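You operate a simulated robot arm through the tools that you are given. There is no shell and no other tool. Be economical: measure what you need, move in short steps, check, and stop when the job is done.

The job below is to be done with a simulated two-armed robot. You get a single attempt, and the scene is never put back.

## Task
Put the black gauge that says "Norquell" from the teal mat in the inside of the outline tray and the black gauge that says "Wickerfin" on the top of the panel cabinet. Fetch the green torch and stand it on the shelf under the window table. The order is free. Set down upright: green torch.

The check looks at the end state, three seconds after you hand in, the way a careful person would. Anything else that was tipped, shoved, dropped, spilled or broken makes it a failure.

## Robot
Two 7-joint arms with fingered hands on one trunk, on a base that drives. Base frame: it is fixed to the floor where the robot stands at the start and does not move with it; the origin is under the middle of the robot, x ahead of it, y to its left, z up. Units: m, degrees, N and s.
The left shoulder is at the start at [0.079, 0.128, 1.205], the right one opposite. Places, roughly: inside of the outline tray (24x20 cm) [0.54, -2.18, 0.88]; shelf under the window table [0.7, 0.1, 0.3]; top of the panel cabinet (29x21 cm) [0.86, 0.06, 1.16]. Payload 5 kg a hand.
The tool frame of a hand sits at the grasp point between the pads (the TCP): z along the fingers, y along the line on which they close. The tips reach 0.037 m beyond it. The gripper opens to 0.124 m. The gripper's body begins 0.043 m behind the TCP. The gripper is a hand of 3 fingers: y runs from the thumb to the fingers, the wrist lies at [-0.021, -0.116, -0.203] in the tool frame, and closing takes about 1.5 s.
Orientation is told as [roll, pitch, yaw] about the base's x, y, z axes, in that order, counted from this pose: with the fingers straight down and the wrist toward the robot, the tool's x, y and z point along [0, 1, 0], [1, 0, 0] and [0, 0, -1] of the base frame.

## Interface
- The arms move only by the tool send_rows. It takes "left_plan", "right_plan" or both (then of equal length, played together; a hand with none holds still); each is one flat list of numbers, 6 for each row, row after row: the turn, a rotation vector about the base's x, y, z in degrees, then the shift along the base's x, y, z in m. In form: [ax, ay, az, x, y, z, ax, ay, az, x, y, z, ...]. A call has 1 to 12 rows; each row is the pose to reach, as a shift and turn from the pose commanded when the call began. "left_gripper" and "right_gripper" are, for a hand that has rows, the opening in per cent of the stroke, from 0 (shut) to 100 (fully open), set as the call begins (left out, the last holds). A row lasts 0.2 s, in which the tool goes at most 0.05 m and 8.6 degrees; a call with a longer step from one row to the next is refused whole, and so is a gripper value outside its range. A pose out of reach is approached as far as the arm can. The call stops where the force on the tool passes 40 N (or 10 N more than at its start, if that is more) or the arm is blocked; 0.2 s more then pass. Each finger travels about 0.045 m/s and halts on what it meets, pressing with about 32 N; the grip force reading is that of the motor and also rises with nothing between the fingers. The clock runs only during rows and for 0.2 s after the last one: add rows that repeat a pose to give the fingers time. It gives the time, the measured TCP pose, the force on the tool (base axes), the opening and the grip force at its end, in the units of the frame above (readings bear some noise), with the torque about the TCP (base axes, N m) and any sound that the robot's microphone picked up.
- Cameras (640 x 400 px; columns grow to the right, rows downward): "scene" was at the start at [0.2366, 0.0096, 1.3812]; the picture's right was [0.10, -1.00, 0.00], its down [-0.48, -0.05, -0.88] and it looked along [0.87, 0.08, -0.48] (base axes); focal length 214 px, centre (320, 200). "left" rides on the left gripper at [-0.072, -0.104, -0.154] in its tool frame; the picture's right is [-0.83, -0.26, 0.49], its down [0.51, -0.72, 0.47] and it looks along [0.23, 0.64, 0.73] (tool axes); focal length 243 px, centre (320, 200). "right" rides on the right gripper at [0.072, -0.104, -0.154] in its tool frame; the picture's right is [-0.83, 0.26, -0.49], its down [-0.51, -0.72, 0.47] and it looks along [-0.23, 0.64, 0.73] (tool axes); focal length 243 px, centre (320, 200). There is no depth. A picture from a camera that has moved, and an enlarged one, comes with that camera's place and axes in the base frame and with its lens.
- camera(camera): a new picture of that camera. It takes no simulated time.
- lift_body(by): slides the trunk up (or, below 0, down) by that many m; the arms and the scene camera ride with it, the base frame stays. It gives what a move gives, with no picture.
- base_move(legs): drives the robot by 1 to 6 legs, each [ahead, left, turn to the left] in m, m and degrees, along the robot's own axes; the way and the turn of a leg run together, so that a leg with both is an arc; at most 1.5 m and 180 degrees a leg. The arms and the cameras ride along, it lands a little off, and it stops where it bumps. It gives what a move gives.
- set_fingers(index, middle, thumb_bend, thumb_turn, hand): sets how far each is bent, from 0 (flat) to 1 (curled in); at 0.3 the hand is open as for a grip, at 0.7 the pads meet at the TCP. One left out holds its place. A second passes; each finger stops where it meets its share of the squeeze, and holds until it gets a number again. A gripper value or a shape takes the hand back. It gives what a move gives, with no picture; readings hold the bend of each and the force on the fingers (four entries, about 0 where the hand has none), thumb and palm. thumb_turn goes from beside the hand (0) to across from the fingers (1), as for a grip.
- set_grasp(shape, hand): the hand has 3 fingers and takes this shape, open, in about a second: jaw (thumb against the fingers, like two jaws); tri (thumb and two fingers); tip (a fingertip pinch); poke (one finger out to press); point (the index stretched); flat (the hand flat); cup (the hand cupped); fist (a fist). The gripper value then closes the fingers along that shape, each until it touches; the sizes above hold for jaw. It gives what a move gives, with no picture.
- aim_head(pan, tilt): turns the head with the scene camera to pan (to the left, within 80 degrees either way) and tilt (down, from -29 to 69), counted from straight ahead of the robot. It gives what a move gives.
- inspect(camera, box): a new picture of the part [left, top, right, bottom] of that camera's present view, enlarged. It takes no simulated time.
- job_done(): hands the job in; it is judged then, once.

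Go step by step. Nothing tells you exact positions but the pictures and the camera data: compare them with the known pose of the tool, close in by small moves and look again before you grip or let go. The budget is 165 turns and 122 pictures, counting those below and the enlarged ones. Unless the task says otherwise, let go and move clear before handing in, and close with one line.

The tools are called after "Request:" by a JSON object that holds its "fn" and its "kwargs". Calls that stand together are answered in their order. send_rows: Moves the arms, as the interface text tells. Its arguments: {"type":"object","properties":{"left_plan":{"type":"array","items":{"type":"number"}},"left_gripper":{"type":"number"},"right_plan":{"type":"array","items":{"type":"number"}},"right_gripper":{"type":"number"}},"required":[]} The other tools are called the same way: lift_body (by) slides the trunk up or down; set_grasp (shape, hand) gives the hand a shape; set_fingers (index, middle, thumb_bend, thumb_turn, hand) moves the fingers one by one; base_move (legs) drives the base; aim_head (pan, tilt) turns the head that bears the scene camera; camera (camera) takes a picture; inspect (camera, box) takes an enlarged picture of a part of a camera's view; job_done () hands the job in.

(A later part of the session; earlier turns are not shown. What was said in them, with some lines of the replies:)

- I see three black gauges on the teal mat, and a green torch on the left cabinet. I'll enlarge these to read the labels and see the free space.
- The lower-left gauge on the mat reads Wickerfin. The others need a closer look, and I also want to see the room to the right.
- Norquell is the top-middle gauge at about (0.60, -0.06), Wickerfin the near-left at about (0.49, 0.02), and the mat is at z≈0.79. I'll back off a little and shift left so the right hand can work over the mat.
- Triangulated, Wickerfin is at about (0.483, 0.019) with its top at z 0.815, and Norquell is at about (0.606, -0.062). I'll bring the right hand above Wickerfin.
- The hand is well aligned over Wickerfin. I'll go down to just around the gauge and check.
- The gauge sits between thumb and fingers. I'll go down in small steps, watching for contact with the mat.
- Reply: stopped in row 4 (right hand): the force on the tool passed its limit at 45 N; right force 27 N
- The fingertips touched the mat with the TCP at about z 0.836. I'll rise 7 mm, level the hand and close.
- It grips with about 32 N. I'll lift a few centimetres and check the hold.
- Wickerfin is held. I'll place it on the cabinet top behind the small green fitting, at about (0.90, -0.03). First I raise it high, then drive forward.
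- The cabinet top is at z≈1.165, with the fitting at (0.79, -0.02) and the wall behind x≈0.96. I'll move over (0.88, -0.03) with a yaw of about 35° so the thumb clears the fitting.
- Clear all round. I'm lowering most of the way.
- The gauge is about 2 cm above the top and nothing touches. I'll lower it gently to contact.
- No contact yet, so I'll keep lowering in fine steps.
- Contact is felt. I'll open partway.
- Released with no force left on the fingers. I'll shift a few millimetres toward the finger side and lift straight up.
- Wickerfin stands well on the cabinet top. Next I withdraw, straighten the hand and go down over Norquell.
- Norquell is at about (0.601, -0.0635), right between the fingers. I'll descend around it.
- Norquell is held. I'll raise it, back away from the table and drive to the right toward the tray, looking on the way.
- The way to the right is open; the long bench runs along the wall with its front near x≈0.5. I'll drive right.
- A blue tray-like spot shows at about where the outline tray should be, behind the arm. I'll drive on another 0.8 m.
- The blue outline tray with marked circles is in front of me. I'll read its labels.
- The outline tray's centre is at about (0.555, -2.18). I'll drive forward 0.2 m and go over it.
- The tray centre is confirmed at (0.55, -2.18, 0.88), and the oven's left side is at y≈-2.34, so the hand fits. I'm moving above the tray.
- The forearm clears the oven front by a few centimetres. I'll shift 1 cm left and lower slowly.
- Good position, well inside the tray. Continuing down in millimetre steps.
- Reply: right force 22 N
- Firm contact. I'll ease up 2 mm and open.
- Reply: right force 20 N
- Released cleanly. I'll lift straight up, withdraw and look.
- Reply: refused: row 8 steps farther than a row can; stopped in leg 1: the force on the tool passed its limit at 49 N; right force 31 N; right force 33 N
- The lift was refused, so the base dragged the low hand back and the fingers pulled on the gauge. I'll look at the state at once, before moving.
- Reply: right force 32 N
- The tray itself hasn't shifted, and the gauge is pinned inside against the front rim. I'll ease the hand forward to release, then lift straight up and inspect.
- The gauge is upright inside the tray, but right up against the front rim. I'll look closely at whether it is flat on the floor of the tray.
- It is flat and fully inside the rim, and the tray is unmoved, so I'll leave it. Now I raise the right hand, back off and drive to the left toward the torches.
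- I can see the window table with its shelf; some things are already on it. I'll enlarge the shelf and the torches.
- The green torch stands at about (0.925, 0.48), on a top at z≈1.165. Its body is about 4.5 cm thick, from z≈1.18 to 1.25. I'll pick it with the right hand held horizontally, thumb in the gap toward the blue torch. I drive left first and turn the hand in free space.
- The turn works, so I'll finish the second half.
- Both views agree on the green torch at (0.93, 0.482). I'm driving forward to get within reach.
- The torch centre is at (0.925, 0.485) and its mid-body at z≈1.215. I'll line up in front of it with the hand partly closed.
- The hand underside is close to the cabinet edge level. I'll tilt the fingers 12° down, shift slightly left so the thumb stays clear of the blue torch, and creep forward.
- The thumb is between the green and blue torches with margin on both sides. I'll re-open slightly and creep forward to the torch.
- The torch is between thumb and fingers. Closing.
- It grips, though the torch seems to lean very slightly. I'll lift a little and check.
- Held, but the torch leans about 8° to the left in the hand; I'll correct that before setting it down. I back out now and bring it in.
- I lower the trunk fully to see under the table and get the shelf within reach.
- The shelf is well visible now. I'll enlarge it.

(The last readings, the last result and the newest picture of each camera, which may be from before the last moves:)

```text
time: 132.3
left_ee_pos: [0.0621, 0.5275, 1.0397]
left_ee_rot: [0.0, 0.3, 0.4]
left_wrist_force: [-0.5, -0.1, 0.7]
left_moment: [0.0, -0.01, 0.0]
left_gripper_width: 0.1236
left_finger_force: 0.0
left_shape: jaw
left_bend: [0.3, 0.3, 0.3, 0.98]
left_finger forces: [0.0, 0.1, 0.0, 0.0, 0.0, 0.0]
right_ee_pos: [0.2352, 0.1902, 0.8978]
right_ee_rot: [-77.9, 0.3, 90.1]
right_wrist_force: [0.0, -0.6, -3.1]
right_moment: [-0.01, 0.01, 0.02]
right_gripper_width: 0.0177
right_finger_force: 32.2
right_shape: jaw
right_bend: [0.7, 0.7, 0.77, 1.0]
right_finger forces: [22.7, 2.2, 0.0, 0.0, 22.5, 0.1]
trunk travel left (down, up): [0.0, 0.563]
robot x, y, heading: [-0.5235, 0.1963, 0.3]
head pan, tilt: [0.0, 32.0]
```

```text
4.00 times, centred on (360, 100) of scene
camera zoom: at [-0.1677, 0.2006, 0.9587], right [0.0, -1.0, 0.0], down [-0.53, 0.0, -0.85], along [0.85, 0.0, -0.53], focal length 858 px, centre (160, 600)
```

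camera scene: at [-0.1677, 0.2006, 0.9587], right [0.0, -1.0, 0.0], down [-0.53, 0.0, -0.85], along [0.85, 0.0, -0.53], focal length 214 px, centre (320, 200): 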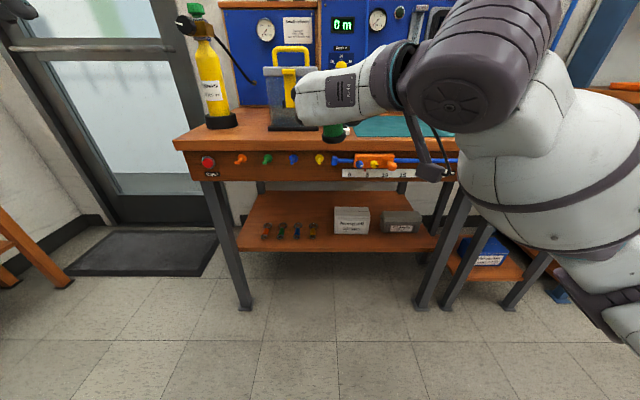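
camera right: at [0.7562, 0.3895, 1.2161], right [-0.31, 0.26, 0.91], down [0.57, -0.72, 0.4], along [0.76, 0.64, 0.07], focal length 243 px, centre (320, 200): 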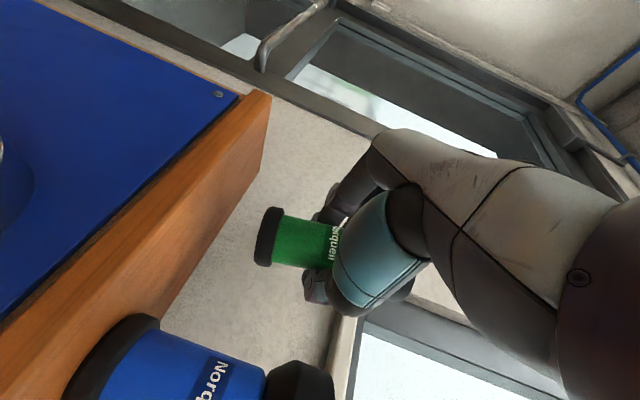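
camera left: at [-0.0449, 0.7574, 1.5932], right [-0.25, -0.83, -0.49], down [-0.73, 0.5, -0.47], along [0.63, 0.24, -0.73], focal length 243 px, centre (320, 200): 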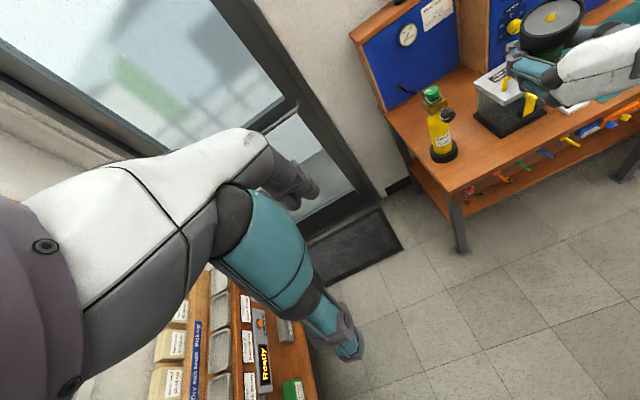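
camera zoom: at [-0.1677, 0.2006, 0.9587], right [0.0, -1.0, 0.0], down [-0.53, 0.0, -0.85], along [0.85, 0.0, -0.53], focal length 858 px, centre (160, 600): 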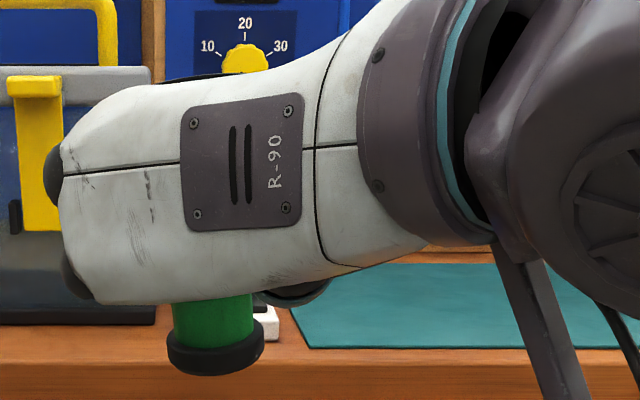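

The shelf's front edge is at x≈0.50. There's a free spot near the front between the yellow shackle (y>0.21) and the Norquell Straps box (y<0.135, x>0.59). I'll aim for (0.54, 0.172). First I rotate the torch about 9° upright and lower it in front of the table.

Request:
{"fn": "send_rows", "kwargs": {"right_plan": [4.5, 0, 0, 0, 0, -0.02, 9, 0, 0, 0, 0, -0.05, 9, 0, 0, 0, 0, -0.1, 9, 0, 0, 0, 0, -0.15, 9, 0, 0, 0, 0, -0.2, 9, 0, 0, 0, 0, -0.25, 9, 0, 0, 0, 0, -0.3, 9, 0, 0, 0, 0, -0.35, 9, 0, 0, 0, 0, -0.4, 9, 0, 0, 0, 0, -0.45, 9, 0, 0, 0, 0, -0.48, 9, 0, 0, 0, 0, -0.48]}}

Request:
{"fn": "aim_head", "kwargs": {"pan": 0, "tilt": 45}}

Request:
{"fn": "camera", "kwargs": {"camera": "scene"}}

Request:
{"fn": "camera", "kwargs": {"camera": "right"}}

```text
time: 134.9
left_ee_pos: [0.0627, 0.5283, 1.0392]
left_ee_rot: [0.0, 0.2, 0.4]
left_wrist_force: [-0.3, 0.2, 0.3]
left_moment: [0.03, -0.02, 0.02]
left_gripper_width: 0.1238
left_finger_force: 0.0
left_shape: jaw
left_bend: [0.3, 0.3, 0.3, 0.98]
left_finger forces: [0.1, 0.0, 0.1, 0.1, 0.1, 0.1]
right_ee_pos: [0.2333, 0.1904, 0.4171]
right_ee_rot: [-77.9, -8.9, 90.1]
right_wrist_force: [-0.1, 0.2, -2.4]
right_moment: [0.01, 0.01, 0.0]
right_gripper_width: 0.0175
right_finger_force: 31.8
right_shape: jaw
right_bend: [0.7, 0.7, 0.77, 1.0]
right_finger forces: [21.9, 2.1, 0.0, 0.1, 22.4, 0.0]
trunk travel left (down, up): [0.0, 0.563]
robot x, y, heading: [-0.522, 0.1999, 0.1]
head pan, tilt: [0.0, 32.0]
```

```text
time: 135.7
left_ee_pos: [0.0629, 0.5282, 1.0399]
left_ee_rot: [0.0, 0.2, 0.3]
left_wrist_force: [0.6, 0.8, 0.1]
left_moment: [0.0, 0.03, 0.01]
left_gripper_width: 0.1238
left_finger_force: 0.1
left_shape: jaw
left_bend: [0.3, 0.3, 0.3, 0.98]
left_finger forces: [0.0, 0.0, 0.0, 0.0, 0.0, 0.0]
right_ee_pos: [0.2336, 0.1892, 0.4179]
right_ee_rot: [-77.9, -8.7, 90.0]
right_wrist_force: [-0.4, 0.8, -2.9]
right_moment: [0.0, -0.02, -0.02]
right_gripper_width: 0.0177
right_finger_force: 32.2
right_shape: jaw
right_bend: [0.7, 0.7, 0.77, 1.0]
right_finger forces: [22.0, 2.2, 0.0, 0.0, 22.3, 0.1]
trunk travel left (down, up): [0.0, 0.563]
robot x, y, heading: [-0.5249, 0.2022, 0.2]
head pan, tilt: [0.0, 45.0]
```

```text
40 pictures are left
camera scene: at [-0.176, 0.2006, 0.9392], right [0.0, -1.0, 0.0], down [-0.71, 0.0, -0.71], along [0.71, 0.0, -0.71], focal length 214 px, centre (320, 200)
```

scene: 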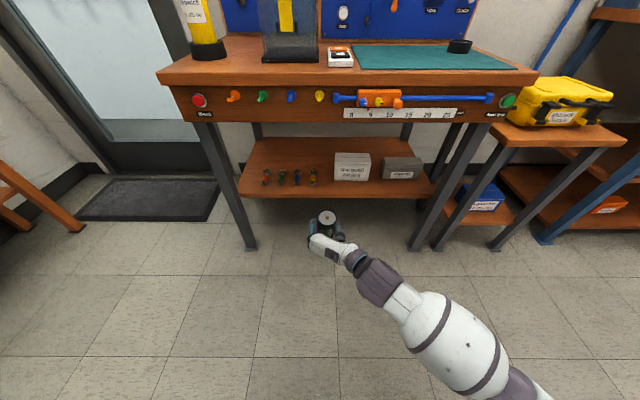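

```text
39 pictures are left
camera right: at [0.0688, 0.091, 0.3623], right [-0.31, 0.12, 0.94], down [0.57, -0.77, 0.28], along [0.76, 0.62, 0.17], focal length 243 px, centre (320, 200)
```

right: 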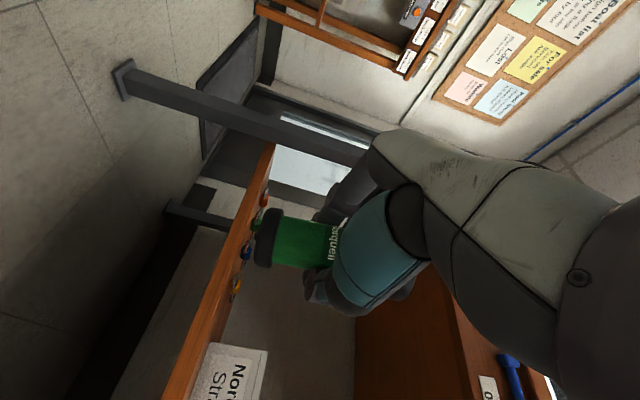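

Request:
{"fn": "inspect", "kwargs": {"camera": "scene", "box": [290, 195, 370, 265]}}

Request:
{"fn": "inspect", "kwargs": {"camera": "right", "box": [160, 140, 400, 320]}}

```text
5.71 times, centred on (330, 230) of scene
camera zoom: at [-0.176, 0.2006, 0.9392], right [0.0, -1.0, 0.0], down [-0.71, 0.0, -0.71], along [0.71, 0.0, -0.71], focal length 1226 px, centre (263, 29)
```

zoom: 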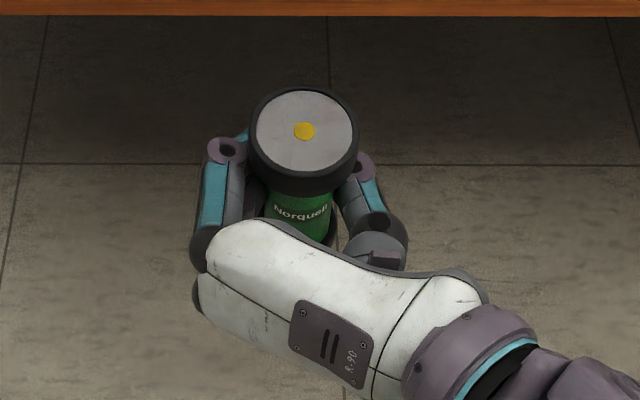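

```text
2.22 times, centred on (280, 230) of right
camera zoom: at [0.0688, 0.091, 0.3623], right [-0.31, 0.12, 0.94], down [0.57, -0.77, 0.28], along [0.76, 0.62, 0.17], focal length 539 px, centre (409, 133)
```

zoom: 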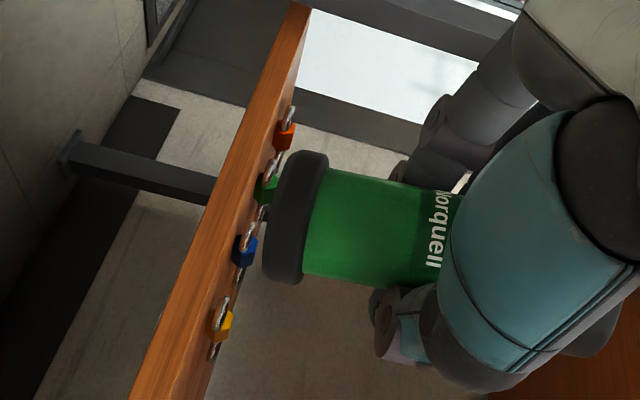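

The torch still leans slightly toward the robot and a touch left. I'll correct by +6° pitch and +3° roll, then drive in.

Request:
{"fn": "send_rows", "kwargs": {"right_plan": [3, 6, 0, 0, 0, 0, 3, 6, 0, 0, 0, 0]}}

Request:
{"fn": "base_move", "kwargs": {"legs": [[0.25, 0, -0.2]]}}

Request:
{"fn": "aim_head", "kwargs": {"pan": 0, "tilt": 60}}

Request:
{"fn": "camera", "kwargs": {"camera": "scene"}}

Request:
{"fn": "camera", "kwargs": {"camera": "right"}}

```text
time: 136.3
left_ee_pos: [0.0629, 0.5293, 1.0392]
left_ee_rot: [0.1, 0.1, 0.3]
left_wrist_force: [0.1, -0.3, -0.4]
left_moment: [0.0, 0.03, 0.03]
left_gripper_width: 0.1237
left_finger_force: 0.0
left_shape: jaw
left_bend: [0.3, 0.3, 0.3, 0.98]
left_finger forces: [0.0, 0.1, 0.0, 0.0, 0.0, 0.1]
right_ee_pos: [0.2328, 0.1901, 0.4177]
right_ee_rot: [-71.8, -11.6, 88.9]
right_wrist_force: [-0.1, 0.0, -3.5]
right_moment: [0.03, 0.02, -0.01]
right_gripper_width: 0.0171
right_finger_force: 31.9
right_shape: jaw
right_bend: [0.7, 0.7, 0.77, 1.0]
right_finger forces: [21.9, 2.1, 0.0, 0.0, 22.5, 0.0]
trunk travel left (down, up): [0.0, 0.563]
robot x, y, heading: [-0.5221, 0.1995, 0.4]
head pan, tilt: [0.0, 45.0]
```

```text
time: 138.1
left_ee_pos: [0.31, 0.5235, 1.0391]
left_ee_rot: [0.0, 0.3, -0.1]
left_wrist_force: [0.6, -0.1, -0.6]
left_moment: [-0.03, 0.0, 0.0]
left_gripper_width: 0.1243
left_finger_force: 0.0
left_shape: jaw
left_bend: [0.3, 0.3, 0.3, 0.98]
left_finger forces: [0.0, 0.0, 0.0, 0.1, 0.0, 0.0]
right_ee_pos: [0.4792, 0.1848, 0.4175]
right_ee_rot: [-71.8, -11.8, 88.5]
right_wrist_force: [0.1, 0.0, -3.7]
right_moment: [0.02, -0.01, 0.0]
right_gripper_width: 0.0173
right_finger_force: 31.5
right_shape: jaw
right_bend: [0.7, 0.7, 0.77, 1.0]
right_finger forces: [21.9, 2.2, 0.1, 0.1, 22.6, 0.1]
trunk travel left (down, up): [0.0, 0.563]
robot x, y, heading: [-0.2775, 0.1966, -0.5]
head pan, tilt: [0.0, 45.0]
```

```text
time: 138.8
left_ee_pos: [0.3108, 0.5234, 1.0392]
left_ee_rot: [0.0, 0.2, -0.1]
left_wrist_force: [0.2, 0.0, -0.3]
left_moment: [-0.02, 0.0, -0.03]
left_gripper_width: 0.1238
left_finger_force: 0.1
left_shape: jaw
left_bend: [0.3, 0.3, 0.3, 0.98]
left_finger forces: [0.0, 0.0, 0.0, 0.0, 0.0, 0.0]
right_ee_pos: [0.4779, 0.185, 0.4177]
right_ee_rot: [-71.8, -11.6, 88.5]
right_wrist_force: [0.2, -0.3, -2.3]
right_moment: [0.0, 0.03, 0.02]
right_gripper_width: 0.0175
right_finger_force: 31.9
right_shape: jaw
right_bend: [0.7, 0.7, 0.77, 1.0]
right_finger forces: [21.9, 2.1, 0.0, 0.1, 22.5, 0.0]
trunk travel left (down, up): [0.0, 0.563]
robot x, y, heading: [-0.2782, 0.1982, -0.2]
head pan, tilt: [0.0, 60.0]
```

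```text
36 pictures are left
camera scene: at [0.0547, 0.1984, 0.9197], right [0.0, -1.0, 0.0], down [-0.87, 0.0, -0.5], along [0.5, 0.0, -0.87], focal length 214 px, centre (320, 200)
```

scene: 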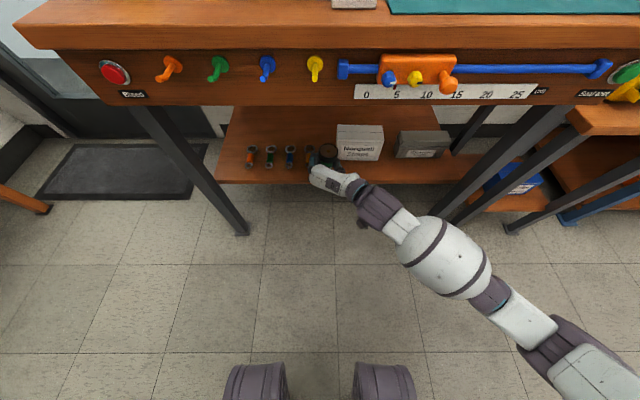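

```text
35 pictures are left
camera right: at [0.3083, 0.0892, 0.375], right [-0.21, 0.07, 0.98], down [0.59, -0.79, 0.18], along [0.78, 0.61, 0.12], focal length 243 px, centre (320, 200)
```

right: 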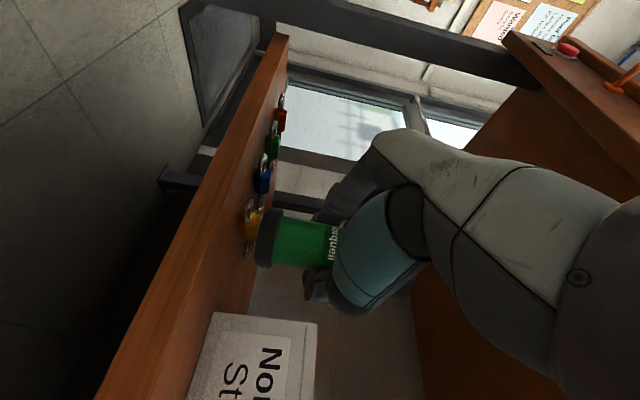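

Request:
{"fn": "inspect", "kwargs": {"camera": "scene", "box": [220, 100, 420, 210]}}

Request:
{"fn": "inspect", "kwargs": {"camera": "right", "box": [160, 100, 400, 340]}}

```text
3.20 times, centred on (320, 155) of scene
camera zoom: at [0.0547, 0.1984, 0.9197], right [0.0, -1.0, 0.0], down [-0.87, 0.0, -0.5], along [0.5, 0.0, -0.87], focal length 686 px, centre (320, 344)
```

zoom: 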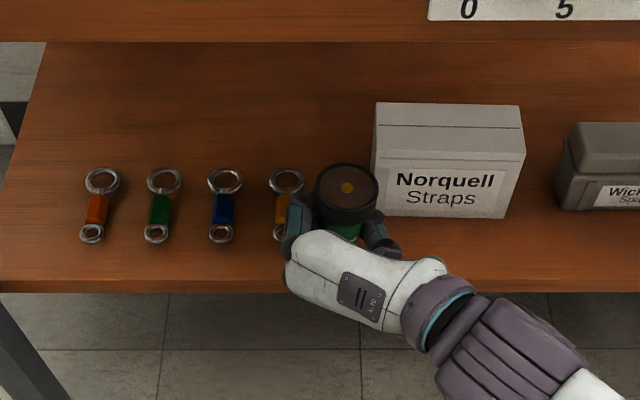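

```text
1.67 times, centred on (280, 220) of right
camera zoom: at [0.3083, 0.0892, 0.375], right [-0.21, 0.07, 0.98], down [0.59, -0.79, 0.18], along [0.78, 0.61, 0.12], focal length 404 px, centre (387, 167)
```

zoom: 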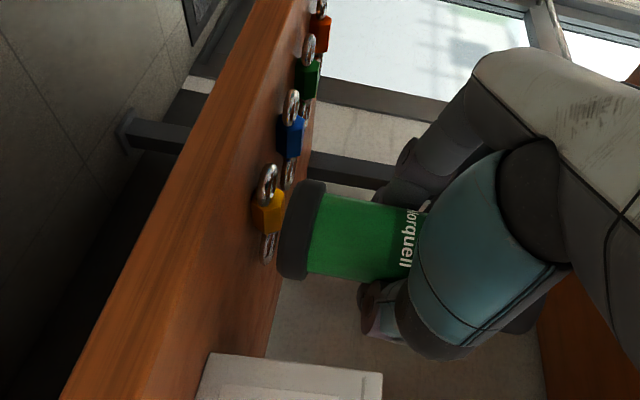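

The shelf is at z≈0.32 with its front edge at x≈0.474, the box front at x≈0.563 (y<0.14) and the yellow shackle from y≈0.22. The torch is now at (0.46, 0.176), so I'll bring it forward to about x=0.513, still above the shelf.

Request:
{"fn": "send_rows", "kwargs": {"right_plan": [0, 0, 0, 0.02, 0.003, 0, 0, 0, 0, 0.04, 0.006, 0, 0, 0, 0, 0.053, 0.008, 0, 0, 0, 0, 0.053, 0.008, -0.015, 0, 0, 0, 0.053, 0.008, -0.015]}}

Request:
{"fn": "inspect", "kwargs": {"camera": "scene", "box": [260, 110, 380, 200]}}

Request:
{"fn": "inspect", "kwargs": {"camera": "right", "box": [160, 140, 400, 320]}}

```text
time: 140.1
left_ee_pos: [0.3102, 0.5242, 1.0387]
left_ee_rot: [0.1, 0.2, 0.0]
left_wrist_force: [0.1, 0.1, 0.7]
left_moment: [-0.01, -0.02, 0.02]
left_gripper_width: 0.1241
left_finger_force: 0.0
left_shape: jaw
left_bend: [0.3, 0.3, 0.3, 0.98]
left_finger forces: [0.1, 0.1, 0.1, 0.0, 0.0, 0.1]
right_ee_pos: [0.5303, 0.1908, 0.4027]
right_ee_rot: [-71.7, -11.7, 88.5]
right_wrist_force: [-0.1, -0.3, -2.8]
right_moment: [0.0, 0.02, -0.01]
right_gripper_width: 0.0175
right_finger_force: 31.9
right_shape: jaw
right_bend: [0.7, 0.7, 0.77, 1.0]
right_finger forces: [21.9, 2.2, 0.1, 0.0, 22.5, 0.0]
trunk travel left (down, up): [0.0, 0.563]
robot x, y, heading: [-0.2768, 0.1933, -0.1]
head pan, tilt: [0.0, 60.0]
```

```text
4.44 times, centred on (320, 155) of scene
camera zoom: at [0.0546, 0.1984, 0.9197], right [0.0, -1.0, 0.0], down [-0.87, 0.0, -0.5], along [0.5, 0.0, -0.87], focal length 953 px, centre (320, 400)
```

zoom: 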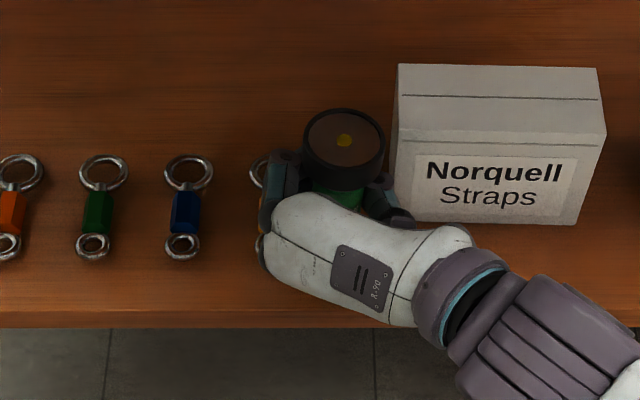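

```text
2.22 times, centred on (280, 230) of right
camera zoom: at [0.3605, 0.0964, 0.3591], right [-0.21, 0.07, 0.98], down [0.59, -0.79, 0.18], along [0.78, 0.61, 0.12], focal length 539 px, centre (409, 133)
```

zoom: 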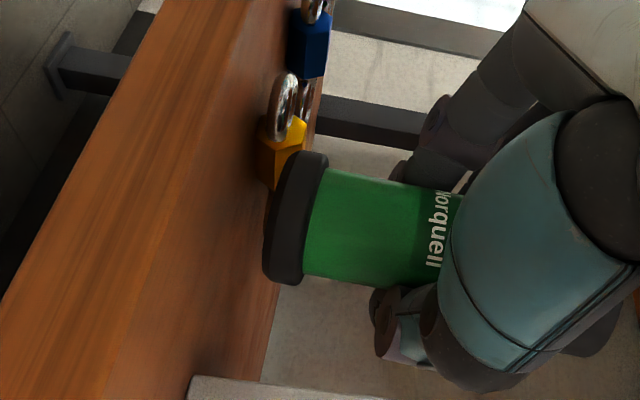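

The torch is over the shelf at about (0.519, 0.183), with its bottom about 2 cm up and nearly vertical. I'm lowering in small steps.

Request:
{"fn": "send_rows", "kwargs": {"right_plan": [0, 0, 0, 0, 0, -0.004, 0, 0, 0, 0, 0, -0.008, 0, 0, 0, 0, 0, -0.012, 0, 0, 0, 0, 0, -0.012]}}

Request:
{"fn": "inspect", "kwargs": {"camera": "right", "box": [160, 140, 400, 320]}}

```text
time: 141.1
left_ee_pos: [0.3106, 0.5228, 1.0379]
left_ee_rot: [0.0, 0.1, -0.1]
left_wrist_force: [0.6, -0.6, 0.1]
left_moment: [0.02, -0.01, 0.0]
left_gripper_width: 0.1238
left_finger_force: 0.0
left_shape: jaw
left_bend: [0.3, 0.3, 0.3, 0.98]
left_finger forces: [0.0, 0.0, 0.0, 0.0, 0.0, 0.0]
right_ee_pos: [0.5325, 0.1912, 0.3909]
right_ee_rot: [-71.8, -11.7, 88.6]
right_wrist_force: [0.3, -0.3, -2.9]
right_moment: [0.02, 0.03, 0.0]
right_gripper_width: 0.0174
right_finger_force: 31.7
right_shape: jaw
right_bend: [0.7, 0.7, 0.77, 1.0]
right_finger forces: [21.9, 2.0, 0.0, 0.1, 22.5, 0.0]
trunk travel left (down, up): [0.0, 0.563]
robot x, y, heading: [-0.2786, 0.1956, 0.1]
head pan, tilt: [0.0, 60.0]
```

```text
2.22 times, centred on (280, 230) of right
camera zoom: at [0.3617, 0.0963, 0.3472], right [-0.21, 0.07, 0.98], down [0.59, -0.79, 0.18], along [0.78, 0.61, 0.12], focal length 539 px, centre (409, 133)
```

zoom: 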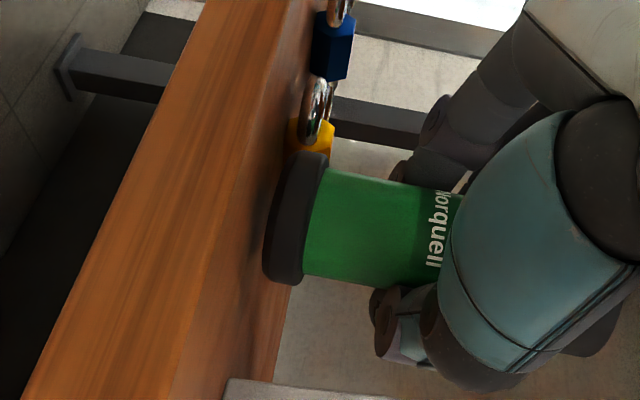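

Request:
{"fn": "send_rows", "kwargs": {"right_plan": [0, 0, 0, 0, 0, -0.004, 0, 0, 0, 0, 0, -0.008, 0, 0, 0, 0, 0, -0.012, 0, 0, 0, 0, 0, -0.012]}}

Request:
{"fn": "inspect", "kwargs": {"camera": "right", "box": [160, 140, 400, 320]}}

```text
time: 142.1
left_ee_pos: [0.3092, 0.5249, 1.0402]
left_ee_rot: [-0.1, 0.2, -0.1]
left_wrist_force: [0.1, -0.7, -0.1]
left_moment: [0.02, 0.0, 0.0]
left_gripper_width: 0.1238
left_finger_force: 0.0
left_shape: jaw
left_bend: [0.3, 0.3, 0.3, 0.98]
left_finger forces: [0.0, 0.0, 0.1, 0.0, 0.0, 0.0]
right_ee_pos: [0.531, 0.1932, 0.3814]
right_ee_rot: [-72.0, -11.8, 88.6]
right_wrist_force: [3.0, 1.6, 7.8]
right_moment: [-0.05, 0.01, 0.0]
right_gripper_width: 0.0172
right_finger_force: 32.2
right_shape: jaw
right_bend: [0.7, 0.7, 0.77, 1.0]
right_finger forces: [22.3, 4.7, 0.0, 0.1, 23.1, 0.0]
trunk travel left (down, up): [0.0, 0.563]
robot x, y, heading: [-0.2775, 0.1991, -0.2]
head pan, tilt: [0.0, 60.0]
```

```text
2.22 times, centred on (280, 230) of right
camera zoom: at [0.3612, 0.0973, 0.3375], right [-0.21, 0.07, 0.98], down [0.59, -0.79, 0.18], along [0.78, 0.61, 0.12], focal length 539 px, centre (409, 133)
```

zoom: 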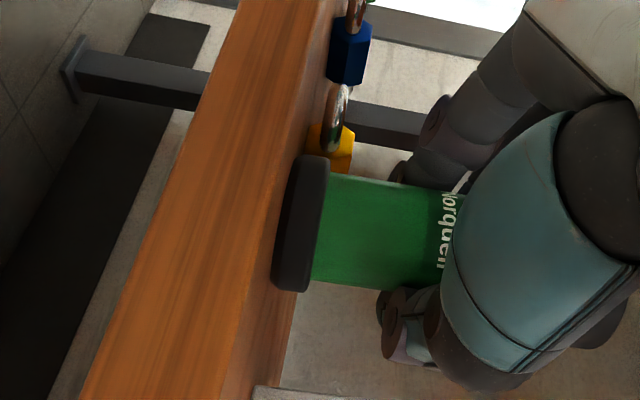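

The base is touching the shelf (about 10 N), behind the front edge. I'll open the hand gently.

Request:
{"fn": "send_rows", "kwargs": {"right_plan": [0, 0, 0, 0, 0, 0, 0, 0, 0, 0, 0, 0, 0, 0, 0, 0, 0, 0], "right_gripper": 40}}

Request:
{"fn": "inspect", "kwargs": {"camera": "right", "box": [160, 140, 400, 320]}}

Request:
{"fn": "inspect", "kwargs": {"camera": "scene", "box": [260, 110, 380, 200]}}

```text
time: 142.8
left_ee_pos: [0.3106, 0.5241, 1.0391]
left_ee_rot: [0.1, 0.1, -0.1]
left_wrist_force: [0.7, -0.4, -0.7]
left_moment: [0.03, 0.03, -0.01]
left_gripper_width: 0.124
left_finger_force: 0.1
left_shape: jaw
left_bend: [0.3, 0.3, 0.3, 0.98]
left_finger forces: [0.1, 0.0, 0.1, 0.0, 0.0, 0.0]
right_ee_pos: [0.5312, 0.1918, 0.379]
right_ee_rot: [-71.8, -11.7, 88.5]
right_wrist_force: [0.3, -0.4, 0.5]
right_moment: [0.03, 0.0, -0.01]
right_gripper_width: 0.0492
right_finger_force: 0.0
right_shape: jaw
right_bend: [0.74, 0.49, 0.72, 1.0]
right_finger forces: [0.0, 0.0, 0.0, 0.0, 0.0, 0.0]
trunk travel left (down, up): [0.0, 0.563]
robot x, y, heading: [-0.282, 0.1987, -0.5]
head pan, tilt: [0.0, 60.0]
```

```text
2.22 times, centred on (280, 230) of right
camera zoom: at [0.3609, 0.097, 0.336], right [-0.21, 0.07, 0.98], down [0.59, -0.79, 0.18], along [0.78, 0.61, 0.12], focal length 539 px, centre (409, 133)
```

zoom: 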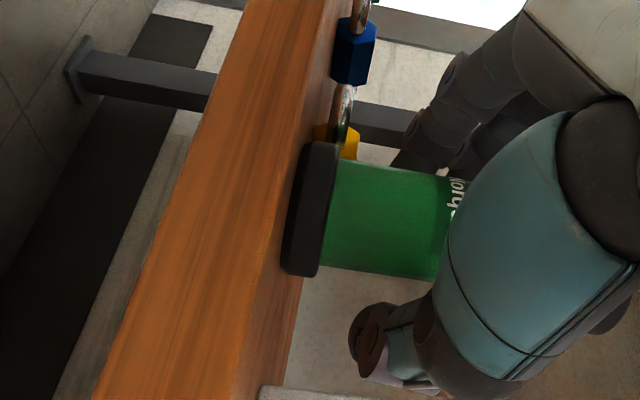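

```text
4.44 times, centred on (320, 155) of scene
camera zoom: at [0.0544, 0.1984, 0.9198], right [0.0, -1.0, 0.0], down [-0.87, 0.0, -0.5], along [0.5, 0.0, -0.87], focal length 953 px, centre (320, 400)
```

zoom: 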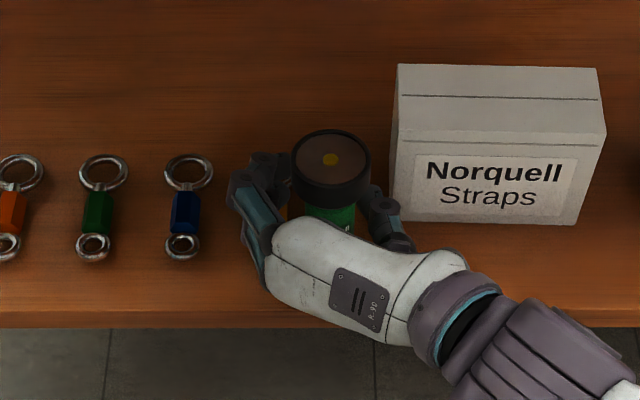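

The torch is standing upright and free. I'll open slightly more and pull the hand straight back.

Request:
{"fn": "send_rows", "kwargs": {"right_plan": [0, 0, 0, 0, 0, 0, 0, 0, 0, 0, 0, 0, 0, 0, 0, 0, 0, 0], "right_gripper": 54}}

Request:
{"fn": "inspect", "kwargs": {"camera": "scene", "box": [260, 110, 380, 200]}}

```text
time: 143.7
left_ee_pos: [0.3106, 0.5242, 1.0383]
left_ee_rot: [0.0, 0.2, -0.1]
left_wrist_force: [0.2, -0.5, -0.2]
left_moment: [0.03, -0.01, -0.01]
left_gripper_width: 0.1237
left_finger_force: 0.1
left_shape: jaw
left_bend: [0.3, 0.3, 0.3, 0.98]
left_finger forces: [0.1, 0.1, 0.0, 0.0, 0.0, 0.0]
right_ee_pos: [0.5321, 0.1919, 0.3791]
right_ee_rot: [-71.8, -11.8, 88.5]
right_wrist_force: [0.5, -0.6, 0.2]
right_moment: [-0.01, 0.0, 0.02]
right_gripper_width: 0.0662
right_finger_force: 0.0
right_shape: jaw
right_bend: [0.74, 0.43, 0.68, 1.0]
right_finger forces: [0.0, 0.1, 0.0, 0.0, 0.0, 0.1]
trunk travel left (down, up): [0.0, 0.563]
robot x, y, heading: [-0.2764, 0.2009, -0.2]
head pan, tilt: [0.0, 60.0]
```

```text
4.44 times, centred on (320, 155) of scene
camera zoom: at [0.0544, 0.1984, 0.9198], right [0.0, -1.0, 0.0], down [-0.87, 0.0, -0.5], along [0.5, 0.0, -0.87], focal length 953 px, centre (320, 400)
```

zoom: 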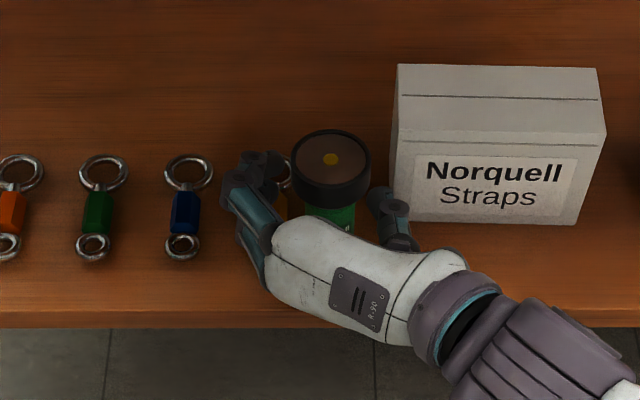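

To be sure the index finger doesn't hook the torch, I'll straighten index and middle while leaving the thumb where it is.

Request:
{"fn": "set_fingers", "kwargs": {"hand": "right", "index": 0.3, "middle": 0.3}}

Request:
{"fn": "inspect", "kwargs": {"camera": "scene", "box": [260, 110, 380, 200]}}

```text
time: 144.7
left_ee_pos: [0.31, 0.5233, 1.0396]
left_ee_rot: [0.0, 0.3, -0.2]
left_wrist_force: [0.2, 0.5, 0.9]
left_moment: [0.0, -0.04, 0.0]
left_gripper_width: 0.1239
left_finger_force: 0.0
left_shape: jaw
left_bend: [0.3, 0.3, 0.3, 0.98]
left_finger forces: [0.0, 0.1, 0.0, 0.1, 0.0, 0.1]
right_ee_pos: [0.532, 0.1925, 0.3796]
right_ee_rot: [-71.9, -11.6, 88.6]
right_wrist_force: [0.0, -0.2, -0.2]
right_moment: [0.0, 0.0, 0.02]
right_gripper_width: 0.1002
right_finger_force: 0.0
right_shape: fingers
right_bend: [0.3, 0.3, 0.68, 1.0]
right_finger forces: [0.0, 0.0, 0.0, 0.0, 0.1, 0.1]
trunk travel left (down, up): [0.0, 0.563]
robot x, y, heading: [-0.2794, 0.1983, -0.4]
head pan, tilt: [0.0, 60.0]
```

```text
4.44 times, centred on (320, 155) of scene
camera zoom: at [0.0544, 0.1984, 0.9198], right [0.0, -1.0, 0.0], down [-0.87, 0.0, -0.5], along [0.5, 0.0, -0.87], focal length 953 px, centre (320, 400)
```

zoom: 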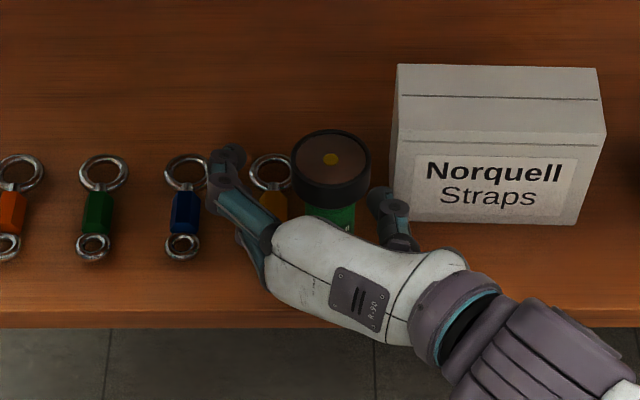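

All fingers are clear. Retreating straight back.

Request:
{"fn": "send_rows", "kwargs": {"right_plan": [0, 0, 0, -0.015, 0.001, 0, 0, 0, 0, -0.03, 0.002, 0, 0, 0, 0, -0.05, 0.002, 0, 0, 0, 0, -0.07, 0.002, 0, 0, 0, 0, -0.1, 0.002, 0, 0, 0, 0, -0.14, 0, 0, 0, 0, 0, -0.17, 0, 0, 0, 0, 0, -0.17, 0, 0]}}

Request:
{"fn": "inspect", "kwargs": {"camera": "scene", "box": [220, 100, 420, 210]}}

```text
time: 146.4
left_ee_pos: [0.3099, 0.5241, 1.038]
left_ee_rot: [0.1, 0.2, -0.1]
left_wrist_force: [0.2, 0.2, -0.2]
left_moment: [-0.05, -0.03, 0.0]
left_gripper_width: 0.1241
left_finger_force: 0.0
left_shape: jaw
left_bend: [0.3, 0.3, 0.3, 0.98]
left_finger forces: [0.0, 0.1, 0.0, 0.0, 0.0, 0.1]
right_ee_pos: [0.3643, 0.1934, 0.378]
right_ee_rot: [-71.8, -11.6, 88.5]
right_wrist_force: [1.0, 0.1, -0.1]
right_moment: [-0.01, 0.02, 0.01]
right_gripper_width: 0.1004
right_finger_force: 0.1
right_shape: fingers
right_bend: [0.3, 0.3, 0.68, 1.0]
right_finger forces: [0.1, 0.1, 0.0, 0.0, 0.0, 0.1]
trunk travel left (down, up): [0.0, 0.563]
robot x, y, heading: [-0.2799, 0.2011, -0.1]
head pan, tilt: [0.0, 60.0]
```

```text
3.20 times, centred on (320, 155) of scene
camera zoom: at [0.0545, 0.1984, 0.9197], right [0.0, -1.0, 0.0], down [-0.87, 0.0, -0.5], along [0.5, 0.0, -0.87], focal length 686 px, centre (320, 344)
```

zoom: 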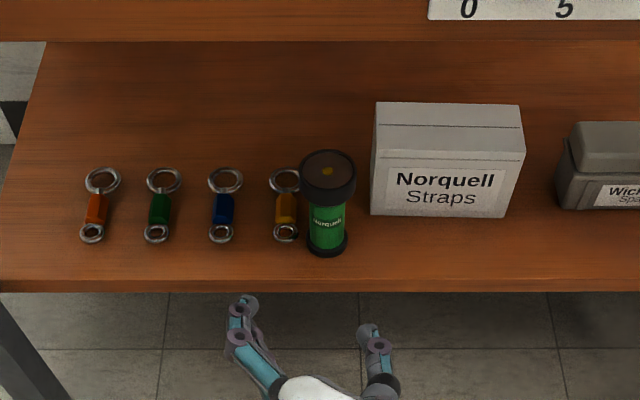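

The torch stands upright on the shelf and nothing else moved. I'll back off and do a last check of the table and cabinet.

Request:
{"fn": "base_move", "kwargs": {"legs": [[-0.4, 0, 0]]}}

Request:
{"fn": "lift_body", "kwargs": {"by": 0.45}}

Request:
{"fn": "aim_head", "kwargs": {"pan": 0, "tilt": 28}}

Request:
{"fn": "inspect", "kwargs": {"camera": "scene", "box": [230, 60, 450, 300]}}

```text
time: 149.0
left_ee_pos: [-0.0922, 0.5231, 1.0395]
left_ee_rot: [0.1, 0.2, -0.4]
left_wrist_force: [-0.8, -0.3, -0.2]
left_moment: [0.02, -0.04, -0.03]
left_gripper_width: 0.1237
left_finger_force: 0.0
left_shape: jaw
left_bend: [0.3, 0.3, 0.3, 0.98]
left_finger forces: [0.0, 0.0, 0.0, 0.0, 0.0, 0.0]
right_ee_pos: [-0.039, 0.1925, 0.3787]
right_ee_rot: [-71.7, -11.7, 88.2]
right_wrist_force: [0.9, 0.4, 0.4]
right_moment: [-0.02, 0.0, -0.03]
right_gripper_width: 0.1002
right_finger_force: 0.1
right_shape: fingers
right_bend: [0.3, 0.3, 0.68, 1.0]
right_finger forces: [0.0, 0.0, 0.0, 0.0, 0.0, 0.1]
trunk travel left (down, up): [0.0, 0.563]
robot x, y, heading: [-0.6822, 0.2027, -0.1]
head pan, tilt: [0.0, 60.0]
```

```text
refused: 0.45 is not a number from -0.4 to 0.4
```

```text
time: 149.9
left_ee_pos: [-0.0919, 0.5225, 1.0393]
left_ee_rot: [0.0, 0.2, -0.4]
left_wrist_force: [0.1, -0.8, 0.2]
left_moment: [-0.02, 0.01, 0.02]
left_gripper_width: 0.1237
left_finger_force: 0.0
left_shape: jaw
left_bend: [0.3, 0.3, 0.3, 0.98]
left_finger forces: [0.0, 0.0, 0.0, 0.0, 0.0, 0.0]
right_ee_pos: [-0.0382, 0.1926, 0.3778]
right_ee_rot: [-71.8, -11.6, 88.2]
right_wrist_force: [-1.1, -0.3, 0.3]
right_moment: [0.02, -0.01, 0.02]
right_gripper_width: 0.1002
right_finger_force: 0.0
right_shape: fingers
right_bend: [0.3, 0.3, 0.68, 1.0]
right_finger forces: [0.0, 0.0, 0.0, 0.1, 0.0, 0.0]
trunk travel left (down, up): [0.0, 0.563]
robot x, y, heading: [-0.6779, 0.2003, -0.2]
head pan, tilt: [0.0, 28.0]
```

```text
1.67 times, centred on (340, 180) of scene
camera zoom: at [-0.3246, 0.1985, 0.965], right [-0.01, -1.0, 0.0], down [-0.47, 0.0, -0.88], along [0.88, -0.01, -0.47], focal length 358 px, centre (287, 233)
```

zoom: 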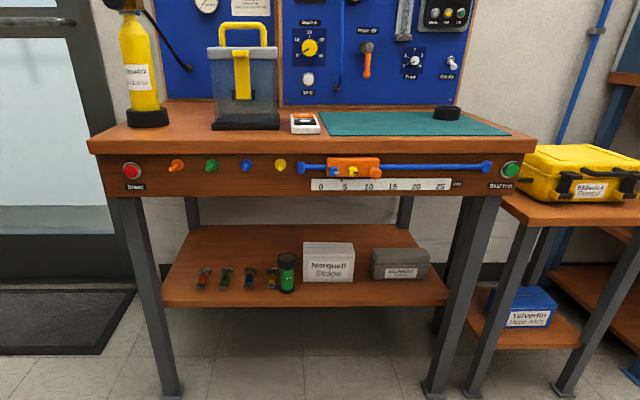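

The shelf and table look right. One quick look at the cabinet top remains.

Request:
{"fn": "lift_body", "kwargs": {"by": 0.4}}

Request:
{"fn": "inspect", "kwargs": {"camera": "scene", "box": [260, 80, 440, 200]}}

```text
time: 153.8
left_ee_pos: [-0.0914, 0.5221, 1.4377]
left_ee_rot: [0.0, 0.2, -0.4]
left_wrist_force: [-0.1, 0.2, 0.2]
left_moment: [-0.01, -0.01, 0.02]
left_gripper_width: 0.1238
left_finger_force: 0.0
left_shape: jaw
left_bend: [0.3, 0.3, 0.3, 0.98]
left_finger forces: [0.0, 0.1, 0.0, 0.1, 0.0, 0.0]
right_ee_pos: [-0.0392, 0.1929, 0.7771]
right_ee_rot: [-71.8, -11.7, 88.2]
right_wrist_force: [-0.1, 0.2, 0.2]
right_moment: [0.02, 0.03, 0.0]
right_gripper_width: 0.1003
right_finger_force: 0.0
right_shape: fingers
right_bend: [0.3, 0.3, 0.68, 1.0]
right_finger forces: [0.1, 0.1, 0.1, 0.1, 0.1, 0.0]
trunk travel left (down, up): [-0.4, 0.163]
robot x, y, heading: [-0.6814, 0.2017, -0.6]
head pan, tilt: [0.0, 28.0]
```

```text
3.33 times, centred on (350, 140) of scene
camera zoom: at [-0.4443, 0.1996, 1.3825], right [-0.01, -1.0, 0.0], down [-0.47, 0.0, -0.88], along [0.88, -0.01, -0.47], focal length 715 px, centre (220, 400)
```

zoom: 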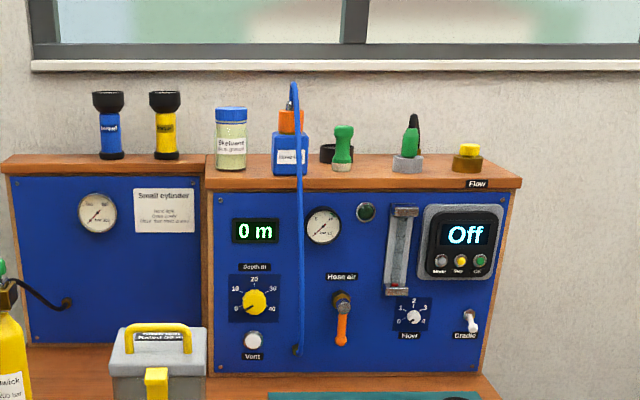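

The Wickerfin gauge is on the cabinet top behind the green fitting, and everything else stands in place. I'm handing in.

Request:
{"fn": "job_done", "kwargs": {}}

```text
The job is handed in.
```

The Norquell gauge is in the outline tray, the Wickerfin gauge is on the panel cabinet, and the green torch is standing upright on the shelf; the Norquell gauge rests flat against the tray's front rim because the base pulled the hand back early and dragged it, but nothing else moved.
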